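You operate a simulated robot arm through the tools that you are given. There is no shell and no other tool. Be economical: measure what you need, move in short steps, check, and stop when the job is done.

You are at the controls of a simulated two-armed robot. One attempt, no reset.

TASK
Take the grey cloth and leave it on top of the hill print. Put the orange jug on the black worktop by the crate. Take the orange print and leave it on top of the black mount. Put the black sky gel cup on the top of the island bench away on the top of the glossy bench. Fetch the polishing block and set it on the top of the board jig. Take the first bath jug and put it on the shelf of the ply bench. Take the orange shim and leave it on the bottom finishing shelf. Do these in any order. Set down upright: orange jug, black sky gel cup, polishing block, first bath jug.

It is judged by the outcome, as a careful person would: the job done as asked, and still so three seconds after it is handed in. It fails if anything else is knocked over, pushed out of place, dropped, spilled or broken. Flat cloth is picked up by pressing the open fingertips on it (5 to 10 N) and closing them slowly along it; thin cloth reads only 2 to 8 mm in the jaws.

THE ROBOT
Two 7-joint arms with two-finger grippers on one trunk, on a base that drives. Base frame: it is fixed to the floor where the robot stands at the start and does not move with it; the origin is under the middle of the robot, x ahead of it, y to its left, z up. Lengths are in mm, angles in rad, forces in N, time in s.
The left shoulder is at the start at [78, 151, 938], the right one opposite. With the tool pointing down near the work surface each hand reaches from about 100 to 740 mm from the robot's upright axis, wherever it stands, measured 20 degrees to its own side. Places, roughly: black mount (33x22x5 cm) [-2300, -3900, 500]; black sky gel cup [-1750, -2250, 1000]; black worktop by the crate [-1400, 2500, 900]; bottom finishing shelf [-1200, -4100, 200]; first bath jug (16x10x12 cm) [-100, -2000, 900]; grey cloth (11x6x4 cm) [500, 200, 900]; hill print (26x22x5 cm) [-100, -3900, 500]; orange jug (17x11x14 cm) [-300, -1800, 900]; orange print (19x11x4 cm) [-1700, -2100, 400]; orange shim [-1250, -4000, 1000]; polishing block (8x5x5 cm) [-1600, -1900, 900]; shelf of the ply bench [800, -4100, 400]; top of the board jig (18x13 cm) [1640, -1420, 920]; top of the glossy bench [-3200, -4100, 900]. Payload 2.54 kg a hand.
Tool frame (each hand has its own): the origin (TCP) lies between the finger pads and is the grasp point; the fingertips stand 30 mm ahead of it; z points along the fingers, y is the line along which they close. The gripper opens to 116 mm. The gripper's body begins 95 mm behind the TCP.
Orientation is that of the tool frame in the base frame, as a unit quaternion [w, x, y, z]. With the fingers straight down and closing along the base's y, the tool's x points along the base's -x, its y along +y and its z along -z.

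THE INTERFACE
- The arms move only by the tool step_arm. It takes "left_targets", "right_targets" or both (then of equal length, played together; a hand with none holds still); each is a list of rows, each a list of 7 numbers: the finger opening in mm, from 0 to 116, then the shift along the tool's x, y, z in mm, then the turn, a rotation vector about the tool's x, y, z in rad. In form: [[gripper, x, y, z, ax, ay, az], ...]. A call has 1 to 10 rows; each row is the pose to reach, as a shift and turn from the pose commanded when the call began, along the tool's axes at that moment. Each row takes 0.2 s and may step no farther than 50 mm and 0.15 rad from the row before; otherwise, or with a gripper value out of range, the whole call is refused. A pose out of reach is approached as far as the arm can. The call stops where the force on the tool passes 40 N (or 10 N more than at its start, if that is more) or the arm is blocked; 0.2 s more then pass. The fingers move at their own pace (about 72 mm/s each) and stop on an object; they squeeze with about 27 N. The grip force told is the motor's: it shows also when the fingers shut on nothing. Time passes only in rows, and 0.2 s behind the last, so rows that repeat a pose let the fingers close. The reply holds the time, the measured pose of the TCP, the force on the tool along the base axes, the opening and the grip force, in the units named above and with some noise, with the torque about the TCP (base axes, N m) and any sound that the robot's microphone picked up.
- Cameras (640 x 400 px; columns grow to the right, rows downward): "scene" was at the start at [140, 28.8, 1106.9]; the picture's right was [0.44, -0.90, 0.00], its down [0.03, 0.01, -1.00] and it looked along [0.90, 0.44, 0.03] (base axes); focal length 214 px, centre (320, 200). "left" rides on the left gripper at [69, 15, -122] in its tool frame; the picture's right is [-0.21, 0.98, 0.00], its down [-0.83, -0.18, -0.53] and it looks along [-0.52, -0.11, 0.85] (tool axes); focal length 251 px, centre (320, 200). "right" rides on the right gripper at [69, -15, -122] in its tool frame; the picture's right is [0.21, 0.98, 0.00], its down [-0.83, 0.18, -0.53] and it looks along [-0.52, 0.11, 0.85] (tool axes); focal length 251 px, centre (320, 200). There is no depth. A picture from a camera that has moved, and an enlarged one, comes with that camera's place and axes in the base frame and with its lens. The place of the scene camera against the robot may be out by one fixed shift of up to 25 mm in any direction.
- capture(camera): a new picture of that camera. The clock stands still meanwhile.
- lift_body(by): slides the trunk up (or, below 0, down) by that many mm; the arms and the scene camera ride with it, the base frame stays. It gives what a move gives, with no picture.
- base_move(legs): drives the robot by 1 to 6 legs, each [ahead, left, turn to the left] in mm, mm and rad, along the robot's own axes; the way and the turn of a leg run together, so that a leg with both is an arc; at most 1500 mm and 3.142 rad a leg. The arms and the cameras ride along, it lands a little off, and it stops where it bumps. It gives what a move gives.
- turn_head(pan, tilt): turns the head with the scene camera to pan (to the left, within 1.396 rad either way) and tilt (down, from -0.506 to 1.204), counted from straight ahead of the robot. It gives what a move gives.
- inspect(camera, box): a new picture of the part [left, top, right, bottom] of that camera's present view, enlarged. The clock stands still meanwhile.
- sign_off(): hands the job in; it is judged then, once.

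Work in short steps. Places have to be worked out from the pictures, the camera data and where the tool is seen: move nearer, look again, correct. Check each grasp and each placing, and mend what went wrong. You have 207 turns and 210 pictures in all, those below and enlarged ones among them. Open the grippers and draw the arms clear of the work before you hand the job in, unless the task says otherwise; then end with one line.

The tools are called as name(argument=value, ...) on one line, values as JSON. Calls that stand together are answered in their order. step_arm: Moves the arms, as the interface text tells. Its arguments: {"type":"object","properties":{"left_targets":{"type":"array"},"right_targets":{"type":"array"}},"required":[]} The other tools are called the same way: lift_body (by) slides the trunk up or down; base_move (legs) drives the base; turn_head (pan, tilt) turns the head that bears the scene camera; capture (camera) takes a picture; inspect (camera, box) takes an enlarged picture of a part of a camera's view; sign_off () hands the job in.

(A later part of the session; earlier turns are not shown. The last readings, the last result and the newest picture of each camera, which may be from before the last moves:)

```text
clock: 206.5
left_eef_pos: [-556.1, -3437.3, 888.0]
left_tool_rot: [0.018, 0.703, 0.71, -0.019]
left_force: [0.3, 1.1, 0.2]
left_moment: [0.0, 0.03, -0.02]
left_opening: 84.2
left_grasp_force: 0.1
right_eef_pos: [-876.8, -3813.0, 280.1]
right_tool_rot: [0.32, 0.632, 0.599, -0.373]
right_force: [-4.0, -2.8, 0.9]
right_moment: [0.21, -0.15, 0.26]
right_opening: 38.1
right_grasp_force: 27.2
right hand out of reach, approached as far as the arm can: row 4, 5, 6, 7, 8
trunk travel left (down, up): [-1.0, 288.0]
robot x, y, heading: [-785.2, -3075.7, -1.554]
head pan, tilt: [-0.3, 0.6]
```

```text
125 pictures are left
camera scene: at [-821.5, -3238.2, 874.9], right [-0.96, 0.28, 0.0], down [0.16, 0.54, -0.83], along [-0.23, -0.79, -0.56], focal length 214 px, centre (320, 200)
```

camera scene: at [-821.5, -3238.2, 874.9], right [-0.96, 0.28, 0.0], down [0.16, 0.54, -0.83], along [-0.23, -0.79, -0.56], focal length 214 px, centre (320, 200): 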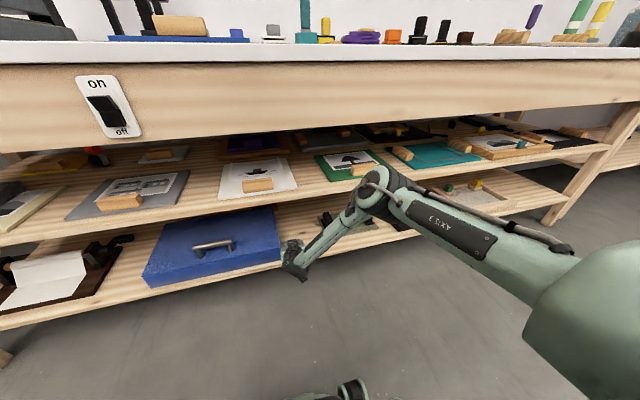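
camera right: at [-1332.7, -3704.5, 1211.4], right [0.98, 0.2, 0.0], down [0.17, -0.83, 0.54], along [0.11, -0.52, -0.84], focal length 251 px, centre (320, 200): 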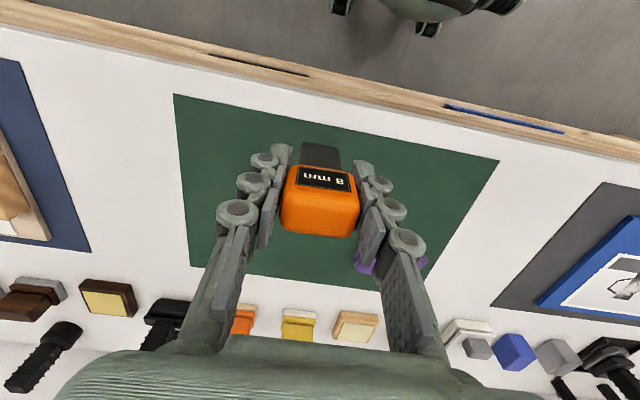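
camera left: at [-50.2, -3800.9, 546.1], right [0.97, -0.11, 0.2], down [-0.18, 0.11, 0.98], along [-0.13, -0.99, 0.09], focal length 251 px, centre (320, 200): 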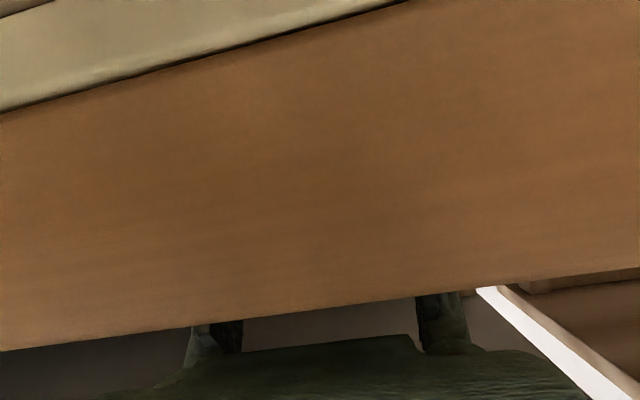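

The arm swung into another configuration and drifted toward the blue box with a light contact. I look before moving.

capture(camera="right")

inspect(camera="scene", box=[220, 150, 440, 310])

```text
124 pictures are left
camera right: at [-880.2, -3672.6, 282.9], right [0.97, 0.04, -0.22], down [0.22, 0.01, 0.97], along [0.04, -1.0, 0.0], focal length 251 px, centre (320, 200)
```

right: 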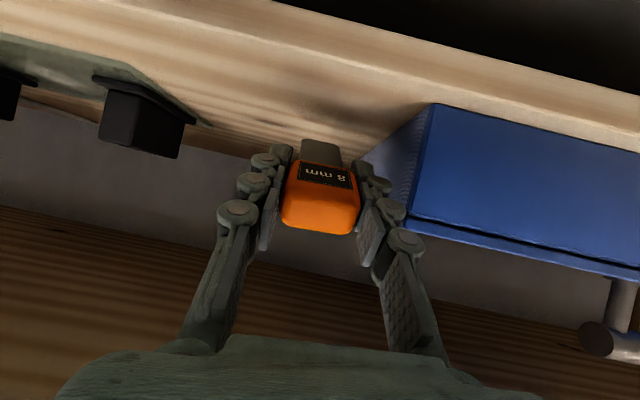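

```text
2.50 times, centred on (330, 230) of scene
camera zoom: at [-821.5, -3238.2, 874.9], right [-0.96, 0.28, 0.0], down [0.16, 0.54, -0.83], along [-0.23, -0.79, -0.56], focal length 536 px, centre (295, 125)
```

zoom: 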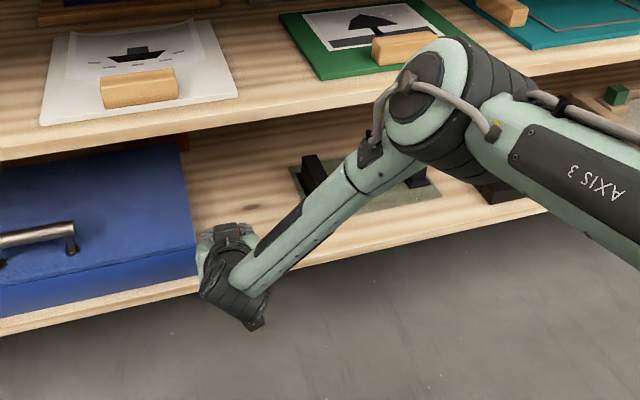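

Nothing is being pushed; the hand is at a usable ~58° pitch, in front of the free gap at x≈−877. I test lowering 25 mm with the arm, then drive in.

step_arm(right_targets=[[15, 11, 0, 7, 0, 0, 0], [15, 21, 0, 13, 0, 0, 0], [15, 21, 0, 13, 0, 0, 0]])

```text
clock: 207.3
left_eef_pos: [-557.3, -3435.9, 888.8]
left_tool_rot: [0.02, 0.704, 0.71, -0.019]
left_force: [0.9, 0.8, 0.5]
left_moment: [0.02, -0.03, 0.02]
left_opening: 84.0
left_grasp_force: 0.1
right_eef_pos: [-876.8, -3815.1, 259.6]
right_tool_rot: [0.317, 0.633, 0.599, -0.374]
right_force: [-0.3, 0.2, 15.5]
right_moment: [-0.97, -0.13, -0.04]
right_opening: 38.4
right_grasp_force: 27.4
trunk travel left (down, up): [-1.0, 288.0]
robot x, y, heading: [-795.9, -3072.4, -1.551]
head pan, tilt: [-0.3, 0.6]
```

The blade tip already touches the shelf (z≈205). I raise 15 mm, drive in 90 mm, and try to flatten the pitch before setting it down.

step_arm(right_targets=[[15, -13, 0, -8, 0, 0, 0], [15, -17, 0, -11, 0, 0, 0]])

base_move(legs=[[95, 0, 0]])

capture(camera="scene")

capture(camera="right")

```text
clock: 207.9
left_eef_pos: [-558.4, -3437.1, 888.2]
left_tool_rot: [0.019, 0.704, 0.71, -0.018]
left_force: [-0.1, -0.3, 0.0]
left_moment: [-0.02, -0.01, -0.01]
left_opening: 84.2
left_grasp_force: 0.0
right_eef_pos: [-876.3, -3808.8, 273.5]
right_tool_rot: [0.317, 0.633, 0.603, -0.368]
right_force: [0.3, 0.2, -1.8]
right_moment: [0.0, -0.03, 0.01]
right_opening: 38.2
right_grasp_force: 27.3
trunk travel left (down, up): [-1.0, 288.0]
robot x, y, heading: [-789.7, -3073.4, -1.55]
head pan, tilt: [-0.3, 0.6]
```

```text
clock: 209.1
left_eef_pos: [-557.0, -3530.5, 888.1]
left_tool_rot: [0.02, 0.704, 0.71, -0.019]
left_force: [-0.9, 0.6, -0.1]
left_moment: [-0.03, -0.01, 0.01]
left_opening: 83.8
left_grasp_force: 0.1
right_eef_pos: [-877.0, -3903.1, 273.9]
right_tool_rot: [0.319, 0.632, 0.603, -0.369]
right_force: [0.3, 0.2, -1.3]
right_moment: [0.0, 0.04, 0.02]
right_opening: 38.3
right_grasp_force: 26.7
trunk travel left (down, up): [-1.0, 288.0]
robot x, y, heading: [-787.4, -3168.6, -1.56]
head pan, tilt: [-0.3, 0.6]
```

```text
122 pictures are left
camera scene: at [-820.8, -3330.8, 874.9], right [-0.96, 0.28, 0.0], down [0.16, 0.54, -0.83], along [-0.23, -0.79, -0.56], focal length 214 px, centre (320, 200)
```

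scene: 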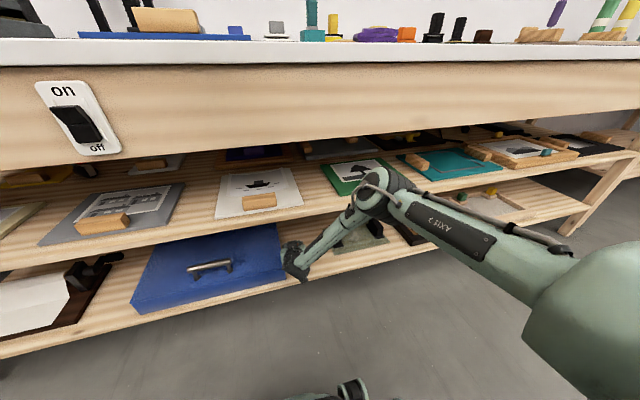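

```text
121 pictures are left
camera right: at [-879.4, -3762.8, 279.1], right [0.97, 0.04, -0.22], down [0.22, 0.01, 0.97], along [0.04, -1.0, 0.0], focal length 251 px, centre (320, 200)
```

right: 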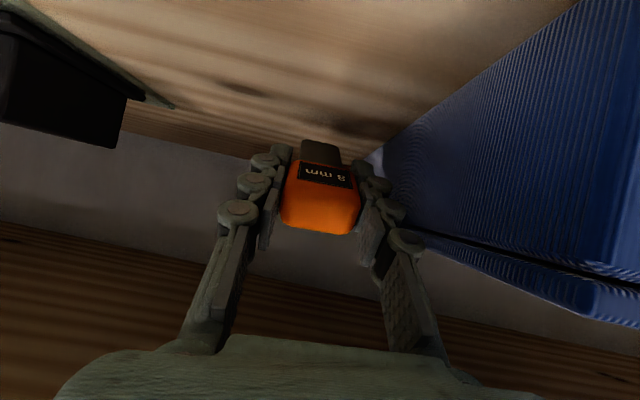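

The box's side is at x≈−816, so I'll open only slightly. I shift 15 mm away, flatten the pitch, and lower until contact.

step_arm(right_targets=[[15, 0, -8, 0, 0, -0.07, 0], [15, 0, -15, 0, 0, -0.14, 0], [15, 0, -15, 0, 0, -0.21, 0], [15, 0, -15, 0, 0, -0.28, 0], [15, 9, -15, 5, 0, -0.28, 0], [15, 17, -15, 11, 0, -0.28, 0], [15, 23, -15, 14, 0, -0.28, 0], [15, 28, -15, 17, 0, -0.28, 0], [15, 32, -15, 20, 0, -0.28, 0]])

capture(camera="right")

```text
clock: 210.6
left_eef_pos: [-556.7, -3527.7, 888.6]
left_tool_rot: [0.019, 0.703, 0.71, -0.018]
left_force: [0.2, -0.1, -0.5]
left_moment: [-0.01, 0.0, 0.01]
left_opening: 84.0
left_grasp_force: 0.1
right_eef_pos: [-825.1, -3944.2, 300.4]
right_tool_rot: [0.364, 0.602, 0.54, -0.462]
right_force: [-2.2, 11.0, 19.7]
right_moment: [0.17, -0.6, 0.35]
right_opening: 38.4
right_grasp_force: 26.8
right hand out of reach, approached as far as the arm can: row 1, 2, 3, 4, 5, 6, 7
trunk travel left (down, up): [-1.0, 288.0]
robot x, y, heading: [-790.0, -3166.9, -1.55]
head pan, tilt: [-0.3, 0.6]
stopped in row 7 (right hand): the force on the tool passed its limit at 49 N (the readings are from after the stop); the commanded pose is now the measured one
```

```text
120 pictures are left
camera right: at [-820.0, -3805.8, 271.7], right [0.96, -0.08, -0.26], down [0.28, 0.22, 0.94], along [-0.02, -0.97, 0.23], focal length 251 px, centre (320, 200)
```

right: 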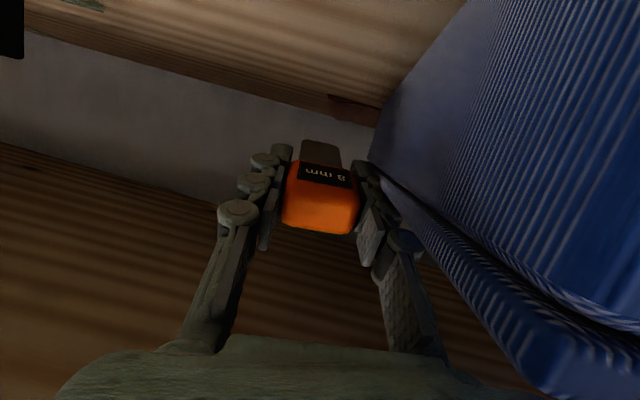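

The unreachable pitch made the arm drift to +x against the box. I back away from it, undoing the pitch, and check the box.

step_arm(right_targets=[[15, 0, -15, 0, 0, 0.05, 0], [15, 0, -30, 0, 0, 0.1, 0], [15, 0, -45, 0, 0, 0.15, 0], [15, 0, -52, 0, 0, 0.2, 0]])

capture(camera="right")

inspect(camera="scene", box=[100, 180, 440, 340])

```text
clock: 211.6
left_eef_pos: [-557.0, -3530.5, 887.6]
left_tool_rot: [0.019, 0.704, 0.71, -0.018]
left_force: [-0.2, 0.1, -1.1]
left_moment: [-0.01, -0.01, 0.02]
left_opening: 84.1
left_grasp_force: 0.0
right_eef_pos: [-876.8, -3934.6, 298.2]
right_tool_rot: [0.306, 0.646, 0.576, -0.397]
right_force: [-0.1, 0.6, 0.1]
right_moment: [-0.01, 0.0, 0.01]
right_opening: 38.3
right_grasp_force: 26.9
trunk travel left (down, up): [-1.0, 288.0]
robot x, y, heading: [-792.3, -3166.4, -1.554]
head pan, tilt: [-0.3, 0.6]
```

```text
119 pictures are left
camera right: at [-869.3, -3794.2, 298.8], right [0.97, -0.04, -0.25], down [0.25, 0.01, 0.97], along [-0.03, -1.0, 0.02], focal length 251 px, centre (320, 200)
```

right: 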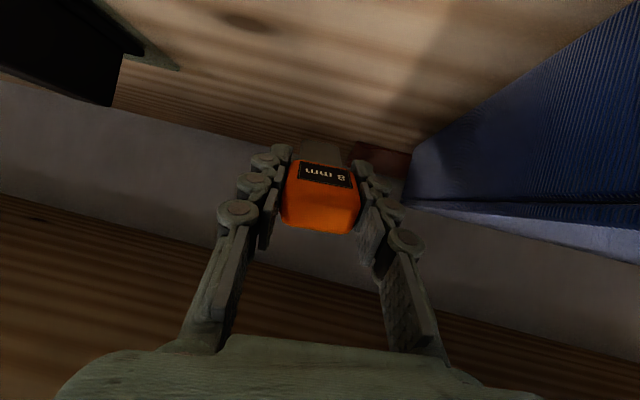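

```text
1.88 times, centred on (270, 260) of scene
camera zoom: at [-820.7, -3330.6, 874.9], right [-0.96, 0.28, 0.0], down [0.16, 0.54, -0.83], along [-0.23, -0.79, -0.56], focal length 404 px, centre (414, 87)
```

zoom: 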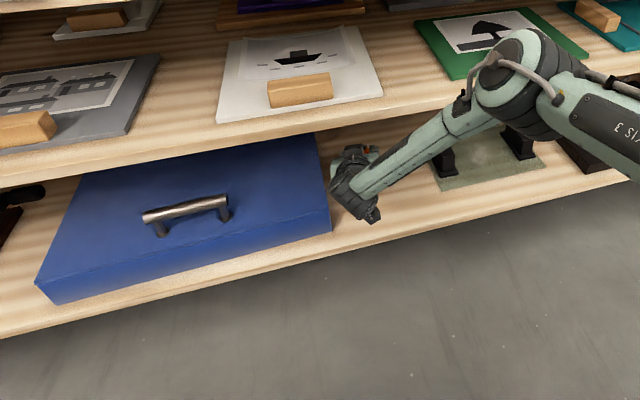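

The box has been pushed about 40 mm toward +x; I'll push it back afterwards. First I set the shim down here, backing 30 mm for reach and lowering gently.

base_move(legs=[[-30, 0, 0]])

step_arm(right_targets=[[15, 10, 1, 6, 0, 0, 0], [15, 20, 1, 12, 0, 0, 0], [15, 27, 2, 16, 0, 0, 0], [15, 32, 2, 19, 0, 0, 0], [15, 36, 2, 21, 0, 0, 0]])

```text
clock: 212.5
left_eef_pos: [-555.5, -3500.4, 887.7]
left_tool_rot: [0.02, 0.704, 0.71, -0.018]
left_force: [-0.1, -0.1, -0.1]
left_moment: [0.01, -0.01, 0.0]
left_opening: 83.7
left_grasp_force: 0.0
right_eef_pos: [-876.5, -3905.3, 298.1]
right_tool_rot: [0.306, 0.645, 0.576, -0.398]
right_force: [0.0, -0.3, -1.4]
right_moment: [-0.02, 0.02, 0.01]
right_opening: 38.1
right_grasp_force: 26.8
trunk travel left (down, up): [-1.0, 288.0]
robot x, y, heading: [-791.7, -3137.4, -1.553]
head pan, tilt: [-0.3, 0.6]
```

```text
clock: 213.7
left_eef_pos: [-556.8, -3499.1, 887.5]
left_tool_rot: [0.019, 0.703, 0.71, -0.018]
left_force: [0.1, -0.1, -0.4]
left_moment: [0.0, -0.01, 0.0]
left_opening: 83.9
left_grasp_force: 0.2
right_eef_pos: [-875.5, -3906.4, 257.0]
right_tool_rot: [0.307, 0.645, 0.575, -0.399]
right_force: [0.5, 0.8, 6.0]
right_moment: [-0.32, -0.03, 0.02]
right_opening: 38.2
right_grasp_force: 27.1
trunk travel left (down, up): [-1.0, 288.0]
robot x, y, heading: [-789.1, -3136.0, -1.557]
head pan, tilt: [-0.3, 0.6]
```

The tip touches. I open to 62 mm so the shim lies down, then look.

step_arm(right_targets=[[45, 0, 0, 0, 0, 0, 0], [55, 0, 0, 0, 0, 0, 0], [64, 0, 0, 0, 0, 0, 0], [64, 0, 0, 0, 0, 0, 0], [64, 0, 0, 0, 0, 0, 0]])

capture(camera="right")

```text
clock: 214.9
left_eef_pos: [-556.8, -3499.2, 888.3]
left_tool_rot: [0.019, 0.704, 0.71, -0.018]
left_force: [-0.1, -1.5, -0.2]
left_moment: [0.01, 0.0, -0.01]
left_opening: 84.0
left_grasp_force: 0.0
right_eef_pos: [-877.2, -3905.2, 256.0]
right_tool_rot: [0.306, 0.645, 0.576, -0.397]
right_force: [-0.9, 0.7, -0.3]
right_moment: [-0.01, -0.01, 0.0]
right_opening: 64.0
right_grasp_force: 0.2
trunk travel left (down, up): [-1.0, 288.0]
robot x, y, heading: [-791.3, -3140.3, -1.552]
head pan, tilt: [-0.3, 0.6]
```

```text
117 pictures are left
camera right: at [-869.9, -3765.5, 256.8], right [0.97, -0.04, -0.25], down [0.25, 0.02, 0.97], along [-0.03, -1.0, 0.02], focal length 251 px, centre (320, 200)
```

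right: 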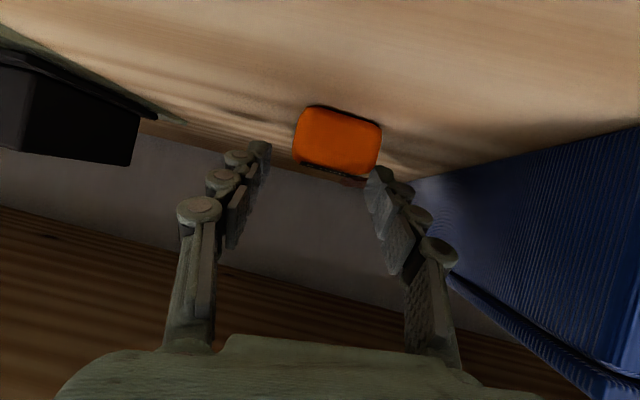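

The shim lies flat on the bottom shelf. I withdraw the hand and look at the blue box squarely.

base_move(legs=[[-260, 0, 0]])

turn_head(pan=0.2, tilt=0.6)

capture(camera="scene")

```text
clock: 216.8
left_eef_pos: [-561.5, -3235.7, 888.2]
left_tool_rot: [0.019, 0.705, 0.708, -0.018]
left_force: [-0.3, -0.8, -0.4]
left_moment: [0.0, -0.01, -0.02]
left_opening: 83.9
left_grasp_force: 0.2
right_eef_pos: [-883.8, -3640.6, 257.3]
right_tool_rot: [0.305, 0.647, 0.574, -0.398]
right_force: [-0.3, 0.0, 0.4]
right_moment: [-0.01, 0.01, 0.0]
right_opening: 63.7
right_grasp_force: 0.0
trunk travel left (down, up): [-1.0, 288.0]
robot x, y, heading: [-792.6, -2871.9, -1.562]
head pan, tilt: [-0.3, 0.6]
```

```text
clock: 217.7
left_eef_pos: [-562.5, -3235.6, 887.9]
left_tool_rot: [0.019, 0.705, 0.708, -0.017]
left_force: [0.2, 0.2, 0.4]
left_moment: [-0.01, -0.03, 0.02]
left_opening: 84.0
left_grasp_force: 0.1
right_eef_pos: [-883.9, -3640.4, 255.5]
right_tool_rot: [0.306, 0.646, 0.575, -0.398]
right_force: [0.1, -0.2, 0.5]
right_moment: [0.01, -0.01, 0.0]
right_opening: 64.1
right_grasp_force: 0.0
trunk travel left (down, up): [-1.0, 288.0]
robot x, y, heading: [-799.4, -2872.7, -1.556]
head pan, tilt: [0.201, 0.6]
```

```text
116 pictures are left
camera scene: at [-781.6, -3038.0, 874.9], right [-0.98, -0.21, 0.0], down [-0.12, 0.55, -0.83], along [0.17, -0.81, -0.56], focal length 214 px, centre (320, 200)
```

scene: 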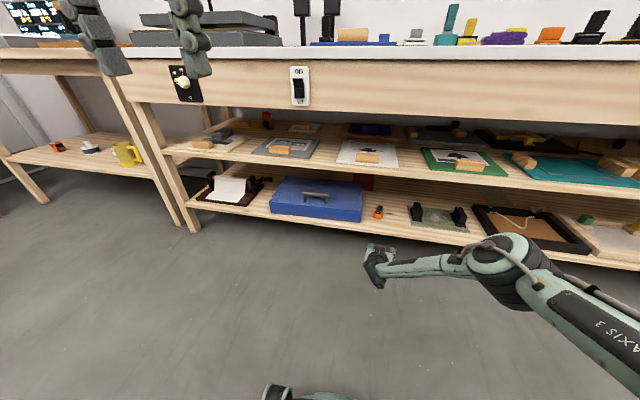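

inspect(camera="scene", box=[180, 110, 420, 240])

```text
2.67 times, centred on (300, 175) of scene
camera zoom: at [-781.6, -3038.0, 874.9], right [-0.98, -0.21, 0.0], down [-0.12, 0.55, -0.83], along [0.17, -0.81, -0.56], focal length 572 px, centre (373, 267)
```

zoom: 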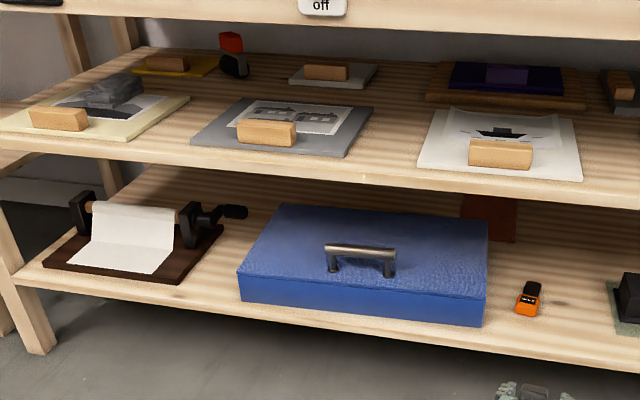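

The box moved ~30 mm to +x. I'll push it back with the left hand's closed fingers from its +x side. First I retract the right arm upward while the left arm lowers in free space.

step_arm(left_targets=[[0, -22, 0, 43, 0, 0, 0], [0, -44, 0, 86, 0, 0, 0], [0, -66, 0, 129, 0, 0, 0], [0, -88, 0, 172, 0, 0, 0], [0, -110, 0, 215, 0, 0, 0], [0, -132, 0, 258, 0, 0, 0], [0, -154, 0, 301, 0, 0, 0], [0, -176, 0, 344, 0, 0, 0], [0, -198, 0, 387, 0, 0, 0]], right_targets=[[64, -18, -5, -31, 0, 0.1, 0], [64, -36, -10, -62, 0, 0.2, 0], [64, -54, -15, -93, 0, 0.3, 0], [64, -72, -20, -124, 0, 0.4, 0], [64, -90, -25, -155, 0, 0.5, 0], [64, -108, -30, -186, 0, 0.6, 0], [64, -126, -35, -217, 0, 0.7, 0], [64, -141, -38, -252, 0, 0.8, 0], [64, -155, -40, -285, 0, 0.9, 0]])

capture(camera="scene")

```text
clock: 219.7
left_eef_pos: [-558.8, -3455.1, 513.2]
left_tool_rot: [0.02, 0.705, 0.708, -0.018]
left_force: [-0.4, -0.6, 0.4]
left_moment: [0.0, 0.0, -0.01]
left_opening: 0.0
left_grasp_force: 26.7
right_eef_pos: [-877.7, -3467.6, 534.9]
right_tool_rot: [0.024, 0.754, 0.651, -0.077]
right_force: [0.4, 0.6, 0.4]
right_moment: [-0.02, 0.0, -0.01]
right_opening: 63.8
right_grasp_force: 0.0
trunk travel left (down, up): [-1.0, 288.0]
robot x, y, heading: [-791.7, -2871.8, -1.557]
head pan, tilt: [0.201, 0.6]
```

```text
114 pictures are left
camera scene: at [-781.6, -3037.9, 874.9], right [-0.98, -0.21, 0.0], down [-0.12, 0.55, -0.83], along [0.17, -0.81, -0.56], focal length 214 px, centre (320, 200)
```

scene: 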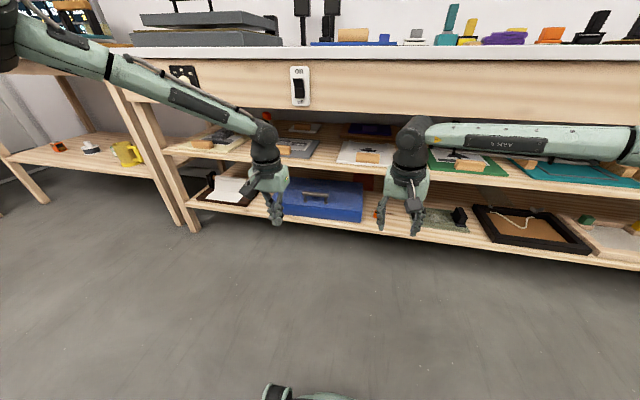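

Both arms are well posed. I retract the right arm fully, and pitch the left forward while lowering.

step_arm(left_targets=[[0, -12, 0, 18, 0, -0.08, 0], [0, -24, 0, 36, 0, -0.16, 0], [0, -36, 0, 54, 0, -0.24, 0], [0, -48, 0, 72, 0, -0.32, 0], [0, -60, 0, 90, 0, -0.4, 0], [0, -72, 0, 110, 0, -0.48, 0], [0, -84, 0, 130, 0, -0.56, 0], [0, -96, 0, 155, 0, -0.64, 0], [0, -108, 0, 180, 0, -0.72, 0], [0, -120, 0, 205, 0, -0.75, 0]], right_targets=[[64, 26, -4, -33, 0, 0.015, 0], [64, 52, -8, -66, 0, 0.03, 0], [64, 78, -12, -99, 0, 0.045, 0], [64, 104, -16, -132, 0, 0.06, 0], [64, 130, -20, -165, 0, 0.075, 0], [64, 156, -24, -198, 0, 0.09, 0], [64, 182, -28, -231, 0, 0.105, 0], [64, 208, -32, -264, 0, 0.12, 0], [64, 234, -36, -297, 0, 0.135, 0], [64, 260, -38, -330, 0, 0.15, 0]])

capture(camera="scene")

```text
clock: 221.9
left_eef_pos: [-519.2, -3528.1, 417.2]
left_tool_rot: [0.274, 0.651, 0.653, -0.273]
left_force: [-0.3, -0.6, -0.8]
left_moment: [0.02, -0.02, 0.02]
left_opening: 0.0
left_grasp_force: 27.2
left hand out of reach, approached as far as the arm can: row 6, 7, 8, 9, 10
right_eef_pos: [-857.8, -3174.1, 813.7]
right_tool_rot: [-0.024, 0.76, 0.649, -0.025]
right_force: [1.6, -7.2, -13.7]
right_moment: [-0.24, -0.05, 0.06]
right_opening: 63.8
right_grasp_force: 0.0
trunk travel left (down, up): [-1.0, 288.0]
robot x, y, heading: [-793.4, -2874.6, -1.555]
head pan, tilt: [0.201, 0.6]
stopped in row 10 (right hand): the force on the tool passed its limit at 89 N (the readings are from after the stop); the commanded pose is now the measured one
```

```text
113 pictures are left
camera scene: at [-782.2, -3039.3, 877.6], right [-0.98, -0.2, 0.0], down [-0.11, 0.53, -0.84], along [0.17, -0.83, -0.54], focal length 214 px, centre (320, 200)
```

scene: 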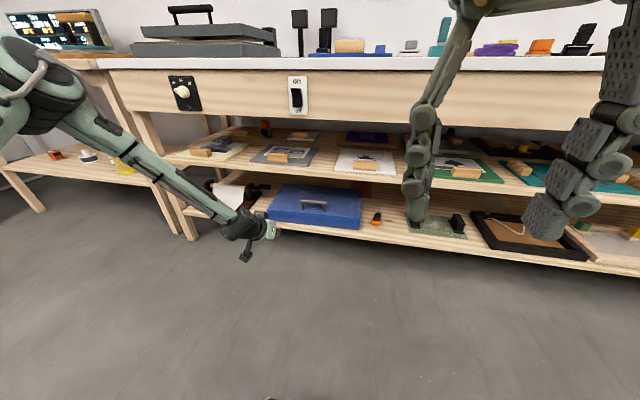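

The right hand brushed my own body; I move it outward. The left extends forward in free space, then lowers.

step_arm(right_targets=[[64, -13, -32, 0, 0, 0, 0], [64, -26, -64, 0, 0, 0, 0], [64, -40, -96, 0, 0, 0, 0], [64, -53, -128, -10, 0, 0, 0], [64, -66, -161, -20, 0, 0, 0], [64, -66, -161, -40, 0, 0, 0], [64, -66, -161, -60, 0, 0, 0], [64, -66, -161, -60, 0, 0, 0]], left_targets=[[0, -26, 0, 25, 0, 0, 0], [0, -52, 0, 51, 0, 0, 0], [0, -78, 0, 77, 0, -0.05, 0], [0, -57, 0, 98, 0, -0.1, 0], [0, -36, 0, 119, 0, -0.15, 0], [0, -15, 0, 140, 0, -0.2, 0], [0, 6, 0, 161, 0, -0.2, 0], [0, 27, 0, 184, 0, -0.2, 0]])

capture(camera="scene")

```text
clock: 223.7
left_eef_pos: [-472.6, -3560.4, 437.0]
left_tool_rot: [0.337, 0.621, 0.622, -0.336]
left_force: [0.1, -0.3, 0.9]
left_moment: [-0.02, -0.01, 0.0]
left_opening: 0.1
left_grasp_force: 26.9
left hand out of reach, approached as far as the arm can: row 1, 2, 3, 4, 5, 6, 7, 8
right_eef_pos: [-1023.2, -3214.1, 887.3]
right_tool_rot: [-0.025, 0.76, 0.649, -0.025]
right_force: [-0.1, -0.4, -0.5]
right_moment: [-0.01, 0.02, -0.02]
right_opening: 64.2
right_grasp_force: 0.1
trunk travel left (down, up): [-1.0, 288.0]
robot x, y, heading: [-795.0, -2871.1, -1.56]
head pan, tilt: [0.201, 0.6]
```

```text
112 pictures are left
camera scene: at [-781.5, -3037.9, 874.9], right [-0.98, -0.21, 0.0], down [-0.12, 0.55, -0.83], along [0.17, -0.81, -0.56], focal length 214 px, centre (320, 200)
```

scene: 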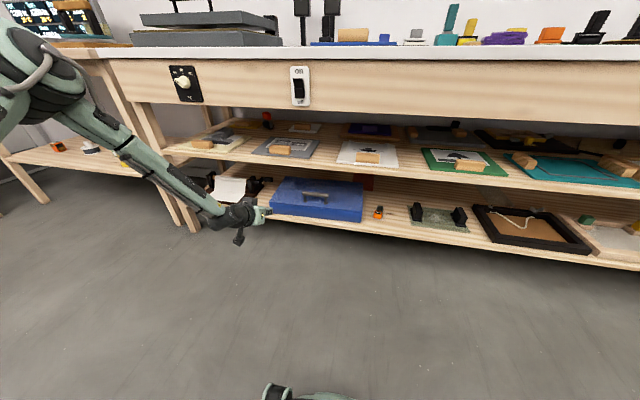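

Too much pitch again limits the reach. I reduce the pitch to ~40°, bring the hand inboard, then lower.

step_arm(left_targets=[[0, 0, -20, 0, 0, 0.07, 0], [0, 0, -40, 0, 0, 0.14, 0], [0, 0, -60, 0, 0, 0.21, 0], [0, 0, -80, 0, 0, 0.28, 0], [0, 25, -85, 17, 0, 0.28, 0], [0, 50, -85, 34, 0, 0.28, 0], [0, 75, -85, 51, 0, 0.28, 0], [0, 100, -85, 68, 0, 0.28, 0], [0, 125, -85, 84, 0, 0.28, 0], [0, 140, -85, 95, 0, 0.28, 0]])

```text
clock: 225.9
left_eef_pos: [-513.8, -3504.8, 398.3]
left_tool_rot: [0.247, 0.661, 0.664, -0.246]
left_force: [-1.0, 0.3, -0.3]
left_moment: [-0.01, 0.0, -0.02]
left_opening: 0.1
left_grasp_force: 27.0
left hand out of reach, approached as far as the arm can: row 3, 4, 5, 6, 7, 8, 9, 10
right_eef_pos: [-1021.7, -3215.6, 886.0]
right_tool_rot: [-0.025, 0.759, 0.65, -0.025]
right_force: [-0.9, -0.2, -0.3]
right_moment: [-0.02, -0.05, 0.02]
right_opening: 63.9
right_grasp_force: 0.1
trunk travel left (down, up): [-1.0, 288.0]
robot x, y, heading: [-791.7, -2874.4, -1.562]
head pan, tilt: [0.201, 0.6]
```

The left is at a joint limit. I copy the right arm's path: forward first at constant height, then down with pitch.

step_arm(left_targets=[[0, -40, 0, 10, 0, 0, 0], [0, -65, 0, 30, 0, 0, 0], [0, -90, 0, 55, 0, 0, 0], [0, -115, 0, 80, 0, 0, 0], [0, -125, 0, 95, 0, -0.08, 0], [0, -100, 0, 123, 0, -0.16, 0], [0, -75, 0, 151, 0, -0.24, 0], [0, -50, 0, 179, 0, -0.32, 0], [0, -25, 0, 208, 0, -0.4, 0], [0, -25, 0, 208, 0, -0.4, 0]])

capture(camera="scene")

```text
clock: 228.1
left_eef_pos: [-463.0, -3560.0, 454.5]
left_tool_rot: [0.374, 0.599, 0.601, -0.374]
left_force: [0.5, -0.5, 0.5]
left_moment: [-0.02, 0.0, 0.08]
left_opening: 0.1
left_grasp_force: 27.0
left hand out of reach, approached as far as the arm can: row 2, 3, 4, 5, 6, 7, 8, 9, 10
right_eef_pos: [-1023.8, -3215.1, 886.7]
right_tool_rot: [-0.025, 0.759, 0.65, -0.025]
right_force: [0.0, -1.2, 0.1]
right_moment: [-0.03, -0.01, 0.0]
right_opening: 64.0
right_grasp_force: 0.1
trunk travel left (down, up): [-1.0, 288.0]
robot x, y, heading: [-792.8, -2875.0, -1.563]
head pan, tilt: [0.201, 0.6]
```

```text
111 pictures are left
camera scene: at [-781.5, -3038.0, 874.9], right [-0.98, -0.21, 0.0], down [-0.12, 0.55, -0.83], along [0.17, -0.81, -0.56], focal length 214 px, centre (320, 200)
```

scene: 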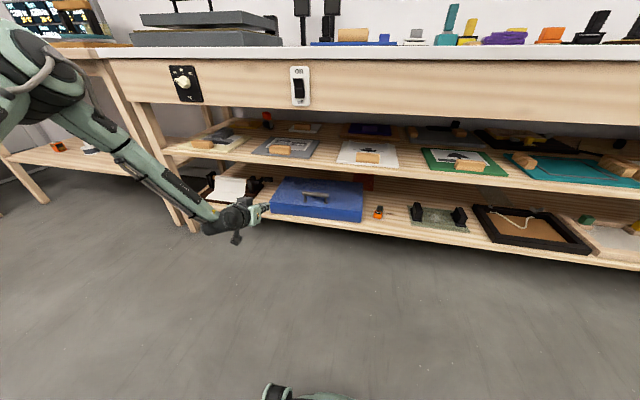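

The left can't get low there, but the right arm can (as before). I raise the left out of the way and lower the right, closed, while still in free space.

step_arm(left_targets=[[0, -25, 0, -29, 0, 0.11, 0], [0, -50, 0, -58, 0, 0.22, 0], [0, -75, 0, -87, 0, 0.33, 0], [0, -100, 0, -116, 0, 0.44, 0], [0, -125, 0, -145, 0, 0.55, 0], [0, -150, 0, -174, 0, 0.66, 0], [0, -175, 0, -203, 0, 0.77, 0], [0, -200, 0, -232, 0, 0.88, 0], [0, -225, 0, -261, 0, 1.0, 0], [0, -249, 0, -289, 0, 1.11, 0]], right_targets=[[0, -18, 7, 39, 0, 0, -0.015], [0, -37, 15, 77, 0, 0, -0.03], [0, -55, 22, 116, 0, 0, -0.045], [0, -74, 30, 155, 0, 0, -0.06], [0, -92, 37, 194, 0, 0, -0.075], [0, -111, 45, 232, 0, 0, -0.09], [0, -129, 52, 271, 0, 0, -0.105], [0, -148, 60, 310, 0, 0, -0.12], [0, -166, 67, 348, 0, 0, -0.135], [0, -185, 75, 387, 0, 0, -0.155]])

step_arm(right_targets=[[0, -5, 0, 25, 0, -0.14, 0], [0, -10, 0, 50, 0, -0.28, 0], [0, -15, 0, 75, 0, -0.42, 0], [0, -20, 0, 100, 0, -0.56, 0], [0, -25, 0, 125, 0, -0.7, 0], [0, -30, 0, 150, 0, -0.84, 0], [0, -35, 0, 175, 0, -0.98, 0], [0, -40, 0, 200, 0, -1.12, 0], [0, -45, 0, 220, 0, -1.26, 0], [0, -50, 0, 240, 0, -1.31, 0]])

step_arm(right_targets=[[0, -31, 0, 27, 0, 0, 0], [0, -62, 0, 55, 0, 0, 0], [0, -94, 0, 82, 0, -0.08, 0], [0, -70, 0, 110, 0, -0.16, 0], [0, -45, 0, 138, 0, -0.24, 0], [0, -20, 0, 166, 0, -0.32, 0], [0, 5, 0, 195, 0, -0.4, 0], [0, 5, 0, 195, 0, -0.4, 0]])

capture(camera="scene")

```text
clock: 230.3
left_eef_pos: [-467.9, -3408.4, 814.7]
left_tool_rot: [0.0, 0.706, 0.708, -0.001]
left_force: [0.0, -0.5, 0.0]
left_moment: [-0.01, 0.03, 0.01]
left_opening: 0.2
left_grasp_force: 26.7
right_eef_pos: [-1005.1, -3406.4, 495.6]
right_tool_rot: [-0.026, 0.706, 0.707, -0.023]
right_force: [-0.2, 0.1, 0.0]
right_moment: [0.01, 0.03, 0.03]
right_opening: 0.0
right_grasp_force: 27.1
trunk travel left (down, up): [-1.0, 288.0]
robot x, y, heading: [-792.2, -2871.0, -1.556]
head pan, tilt: [0.201, 0.6]
```

```text
clock: 232.5
left_eef_pos: [-467.7, -3408.9, 814.2]
left_tool_rot: [0.002, 0.706, 0.708, -0.001]
left_force: [0.3, -0.5, 0.9]
left_moment: [-0.01, 0.03, 0.03]
left_opening: 0.1
left_grasp_force: 26.1
right_eef_pos: [-1002.3, -3434.6, 370.8]
right_tool_rot: [0.23, 0.649, 0.675, -0.264]
right_force: [0.9, -0.5, 0.8]
right_moment: [0.01, 0.06, -0.01]
right_opening: 0.0
right_grasp_force: 26.9
right hand out of reach, approached as far as the arm can: row 6, 7, 8, 9, 10
trunk travel left (down, up): [-1.0, 288.0]
robot x, y, heading: [-794.5, -2873.1, -1.559]
head pan, tilt: [0.201, 0.6]
```

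```text
clock: 234.3
left_eef_pos: [-468.0, -3408.4, 814.5]
left_tool_rot: [0.002, 0.706, 0.708, -0.002]
left_force: [0.0, 0.5, -0.3]
left_moment: [-0.01, 0.02, -0.01]
left_opening: 0.0
left_grasp_force: 26.6
right_eef_pos: [-1001.4, -3560.1, 355.5]
right_tool_rot: [0.274, 0.63, 0.662, -0.3]
right_force: [-0.7, -0.5, 0.3]
right_moment: [-0.03, -0.03, -0.02]
right_opening: 0.2
right_grasp_force: 27.1
right hand out of reach, approached as far as the arm can: row 4, 5, 6, 7, 8
trunk travel left (down, up): [-1.0, 288.0]
robot x, y, heading: [-791.7, -2873.9, -1.558]
head pan, tilt: [0.201, 0.6]
```

```text
110 pictures are left
camera scene: at [-781.5, -3038.0, 874.9], right [-0.98, -0.21, 0.0], down [-0.12, 0.55, -0.83], along [0.17, -0.81, -0.56], focal length 214 px, centre (320, 200)
```

scene: 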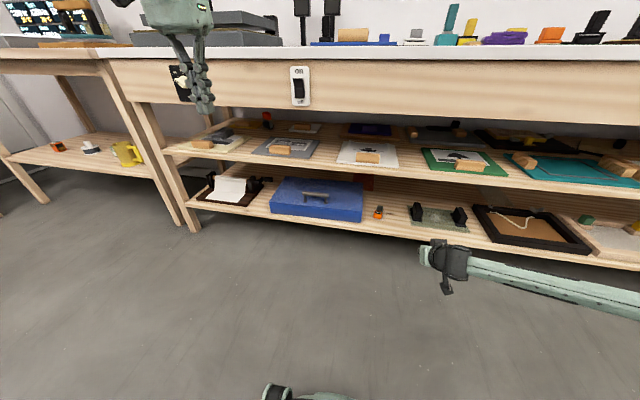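

Not low enough yet. I move the right hand inboard and push the same forward-down motion so the elbow swings over as before.

step_arm(right_targets=[[0, 0, 25, 0, 0, 0, 0], [0, 0, 50, 0, 0, 0, 0], [0, 0, 75, 0, 0, 0, 0], [0, -10, 100, 15, 0, -0.03, 0], [0, -10, 120, 40, 0, -0.06, 0], [0, 5, 120, 65, 0, -0.1, 0], [0, 25, 120, 85, 0, -0.15, 0], [0, 45, 120, 105, 0, -0.2, 0], [0, 65, 120, 125, 0, -0.2, 0], [0, 65, 120, 125, 0, -0.2, 0]])

```text
clock: 236.5
left_eef_pos: [-467.1, -3408.7, 815.6]
left_tool_rot: [0.001, 0.706, 0.709, -0.002]
left_force: [-0.6, -0.2, -0.2]
left_moment: [0.0, -0.01, -0.01]
left_opening: 0.3
left_grasp_force: 26.6
right_eef_pos: [-853.9, -3626.8, 232.2]
right_tool_rot: [0.316, 0.609, 0.631, -0.361]
right_force: [-0.4, -0.5, -0.2]
right_moment: [-0.03, 0.0, 0.01]
right_opening: 0.1
right_grasp_force: 26.9
right hand out of reach, approached as far as the arm can: row 7, 8, 9, 10
trunk travel left (down, up): [-1.0, 288.0]
robot x, y, heading: [-792.6, -2876.7, -1.554]
head pan, tilt: [0.201, 0.6]
```

Low pose reached. I raise 28 mm, drive left so the closed fingers face the gap beside the box, and look.

step_arm(right_targets=[[0, -12, 0, -8, 0, 0, 0], [0, -24, 0, -15, 0, 0, 0], [0, -24, 0, -15, 0, 0, 0]])

base_move(legs=[[0, 550, 0]])

capture(camera="right")

turn_head(pan=0.0, tilt=0.7)

capture(camera="scene")

```text
clock: 237.3
left_eef_pos: [-466.9, -3408.3, 814.6]
left_tool_rot: [0.002, 0.706, 0.708, -0.001]
left_force: [0.3, -0.1, 0.6]
left_moment: [0.02, 0.01, 0.0]
left_opening: 0.2
left_grasp_force: 27.1
right_eef_pos: [-840.7, -3634.4, 266.7]
right_tool_rot: [0.331, 0.601, 0.632, -0.362]
right_force: [0.6, -0.3, -0.3]
right_moment: [0.02, 0.01, 0.01]
right_opening: 0.0
right_grasp_force: 26.6
right hand out of reach, approached as far as the arm can: row 1, 2, 3
trunk travel left (down, up): [-1.0, 288.0]
robot x, y, heading: [-793.7, -2872.7, -1.558]
head pan, tilt: [0.201, 0.6]
```

```text
clock: 243.1
left_eef_pos: [82.1, -3404.2, 814.0]
left_tool_rot: [0.001, 0.707, 0.707, 0.0]
left_force: [0.3, -0.4, 0.0]
left_moment: [0.01, 0.0, -0.02]
left_opening: 0.0
left_grasp_force: 27.1
right_eef_pos: [-292.5, -3629.6, 265.9]
right_tool_rot: [0.329, 0.602, 0.631, -0.361]
right_force: [1.1, -0.3, 0.2]
right_moment: [0.0, -0.01, 0.01]
right_opening: 0.0
right_grasp_force: 27.3
trunk travel left (down, up): [-1.0, 288.0]
robot x, y, heading: [-239.8, -2869.8, -1.564]
head pan, tilt: [0.201, 0.6]
```

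```text
109 pictures are left
camera right: at [-307.3, -3490.1, 270.8], right [0.96, 0.12, -0.24], down [0.24, 0.03, 0.97], along [0.13, -0.99, 0.0], focal length 251 px, centre (320, 200)
```

right: 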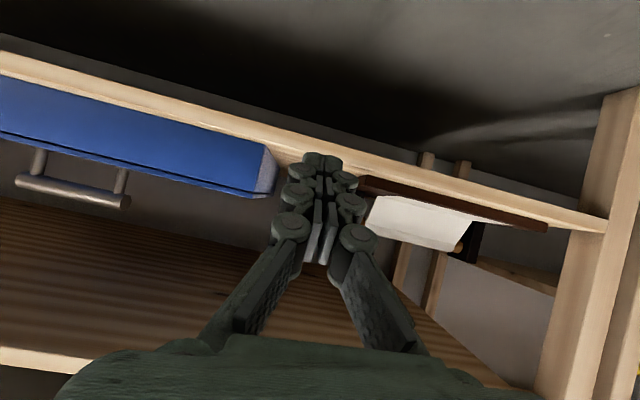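

```text
clock: 243.8
left_eef_pos: [82.1, -3405.7, 814.2]
left_tool_rot: [0.001, 0.707, 0.707, -0.001]
left_force: [0.4, 0.1, -0.2]
left_moment: [0.01, -0.03, -0.02]
left_opening: 0.2
left_grasp_force: 26.6
right_eef_pos: [-292.6, -3629.7, 265.7]
right_tool_rot: [0.329, 0.603, 0.63, -0.362]
right_force: [-0.2, 0.4, 0.2]
right_moment: [-0.01, 0.0, 0.0]
right_opening: 0.0
right_grasp_force: 27.0
trunk travel left (down, up): [-1.0, 288.0]
robot x, y, heading: [-240.0, -2867.8, -1.56]
head pan, tilt: [0.0, 0.7]
```

```text
108 pictures are left
camera scene: at [-247.4, -3031.1, 866.3], right [-1.0, -0.01, 0.0], down [-0.01, 0.64, -0.77], along [0.01, -0.77, -0.64], focal length 214 px, centre (320, 200)
```

scene: 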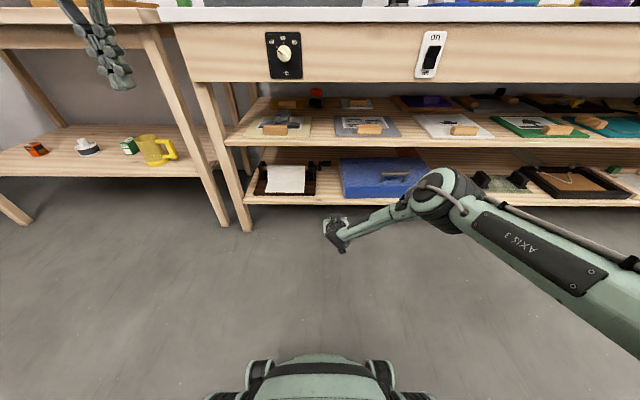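

The closed fingers point into the gap (box face x≈−340, device x≈−212). I drive in 275 mm.

base_move(legs=[[275, 0, 0]])

capture(camera="right")

```text
clock: 245.7
left_eef_pos: [84.1, -3677.1, 814.8]
left_tool_rot: [0.001, 0.707, 0.707, -0.001]
left_force: [-0.1, 0.4, 0.2]
left_moment: [0.0, 0.01, 0.01]
left_opening: 0.1
left_grasp_force: 27.0
right_eef_pos: [-290.3, -3900.1, 265.8]
right_tool_rot: [0.33, 0.602, 0.631, -0.361]
right_force: [-0.1, -0.6, -0.7]
right_moment: [0.0, -0.01, 0.0]
right_opening: 0.0
right_grasp_force: 27.1
trunk travel left (down, up): [-1.0, 288.0]
robot x, y, heading: [-238.5, -3138.3, -1.568]
head pan, tilt: [0.0, 0.7]
```

```text
107 pictures are left
camera right: at [-305.9, -3761.5, 270.8], right [0.96, 0.12, -0.24], down [0.24, 0.03, 0.97], along [0.13, -0.99, 0.0], focal length 251 px, centre (320, 200)
```

right: 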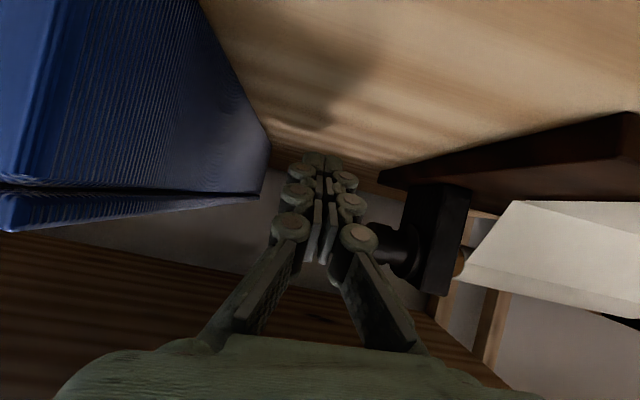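

I push toward −x with the base, 45 mm first, and check.

base_move(legs=[[0, -45, 0]])

capture(camera="right")

```text
clock: 246.8
left_eef_pos: [40.7, -3675.9, 815.6]
left_tool_rot: [0.001, 0.706, 0.708, -0.003]
left_force: [0.9, 0.1, 0.4]
left_moment: [0.04, 0.02, 0.01]
left_opening: 0.0
left_grasp_force: 27.3
right_eef_pos: [-331.8, -3899.6, 267.2]
right_tool_rot: [0.33, 0.601, 0.632, -0.36]
right_force: [13.4, 5.5, 6.6]
right_moment: [-0.1, 0.11, -0.04]
right_opening: 0.3
right_grasp_force: 26.9
trunk travel left (down, up): [-1.0, 288.0]
robot x, y, heading: [-284.7, -3141.1, -1.561]
head pan, tilt: [0.0, 0.7]
```

```text
106 pictures are left
camera right: at [-347.5, -3761.3, 270.9], right [0.96, 0.13, -0.24], down [0.24, 0.03, 0.97], along [0.13, -0.99, 0.0], focal length 251 px, centre (320, 200)
```

right: 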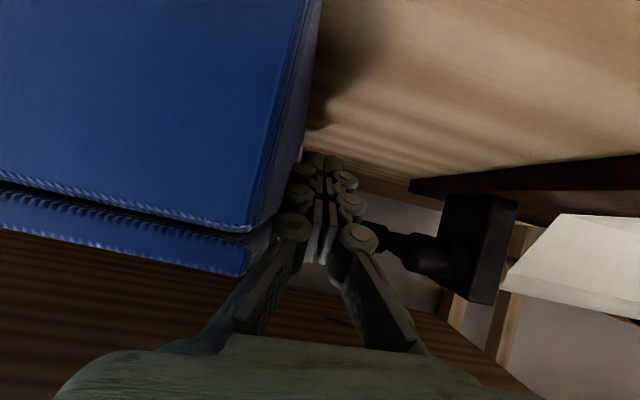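

The box is in contact and has moved ~13 mm back; about 15 mm remain. I push 18 mm more.

base_move(legs=[[0, -18, 0]])

capture(camera="right")

```text
clock: 247.7
left_eef_pos: [22.4, -3677.3, 814.9]
left_tool_rot: [0.002, 0.706, 0.708, -0.001]
left_force: [0.1, -0.3, 0.2]
left_moment: [0.03, 0.0, 0.01]
left_opening: 0.1
left_grasp_force: 27.5
right_eef_pos: [-349.7, -3899.7, 266.6]
right_tool_rot: [0.33, 0.601, 0.632, -0.36]
right_force: [6.1, 1.4, 2.8]
right_moment: [-0.04, 0.05, -0.06]
right_opening: 0.0
right_grasp_force: 26.6
trunk travel left (down, up): [-1.0, 288.0]
robot x, y, heading: [-300.6, -3137.7, -1.561]
head pan, tilt: [0.0, 0.7]
```

```text
105 pictures are left
camera right: at [-366.1, -3761.4, 270.8], right [0.96, 0.13, -0.24], down [0.24, 0.03, 0.97], along [0.13, -0.99, 0.0], focal length 251 px, centre (320, 200)
```

right: 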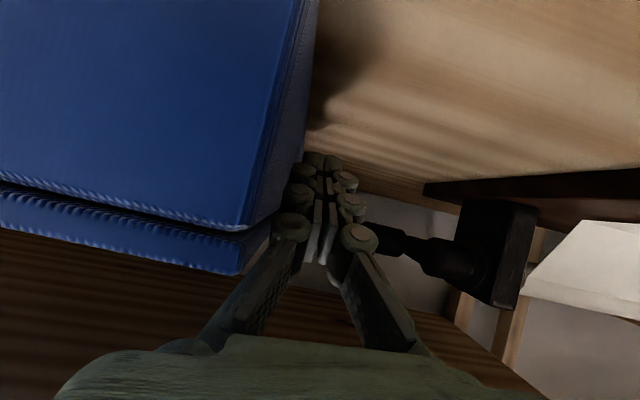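

That should be about right. I release sideways, back out, and measure the box again.

base_move(legs=[[0, 20, 0], [-300, 0, 0], [0, -300, 0]])

inspect(camera="scene", box=[180, 80, 480, 240])

```text
clock: 253.4
left_eef_pos: [-267.5, -3375.2, 814.6]
left_tool_rot: [0.002, 0.708, 0.706, -0.003]
left_force: [-0.5, 0.1, 0.3]
left_moment: [0.0, 0.01, 0.01]
left_opening: 0.0
left_grasp_force: 27.1
right_eef_pos: [-641.1, -3598.1, 265.9]
right_tool_rot: [0.329, 0.603, 0.631, -0.361]
right_force: [0.0, 0.4, -0.2]
right_moment: [-0.01, 0.0, -0.01]
right_opening: 0.0
right_grasp_force: 27.0
trunk travel left (down, up): [-1.0, 288.0]
robot x, y, heading: [-586.3, -2834.0, -1.566]
head pan, tilt: [0.0, 0.7]
```

```text
2.13 times, centred on (330, 160) of scene
camera zoom: at [-595.0, -3000.6, 866.3], right [-1.0, 0.0, 0.0], down [0.0, 0.64, -0.76], along [0.0, -0.76, -0.64], focal length 458 px, centre (299, 285)
```

zoom: 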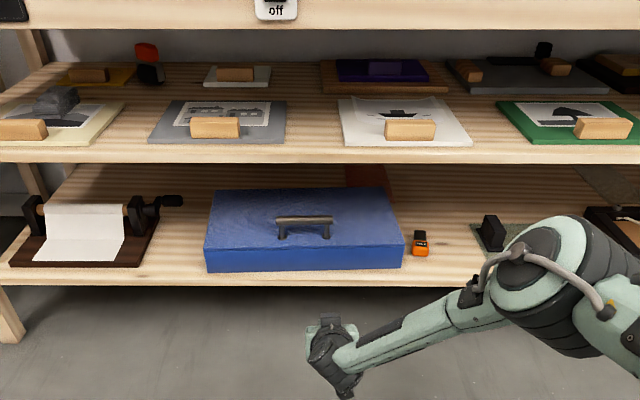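

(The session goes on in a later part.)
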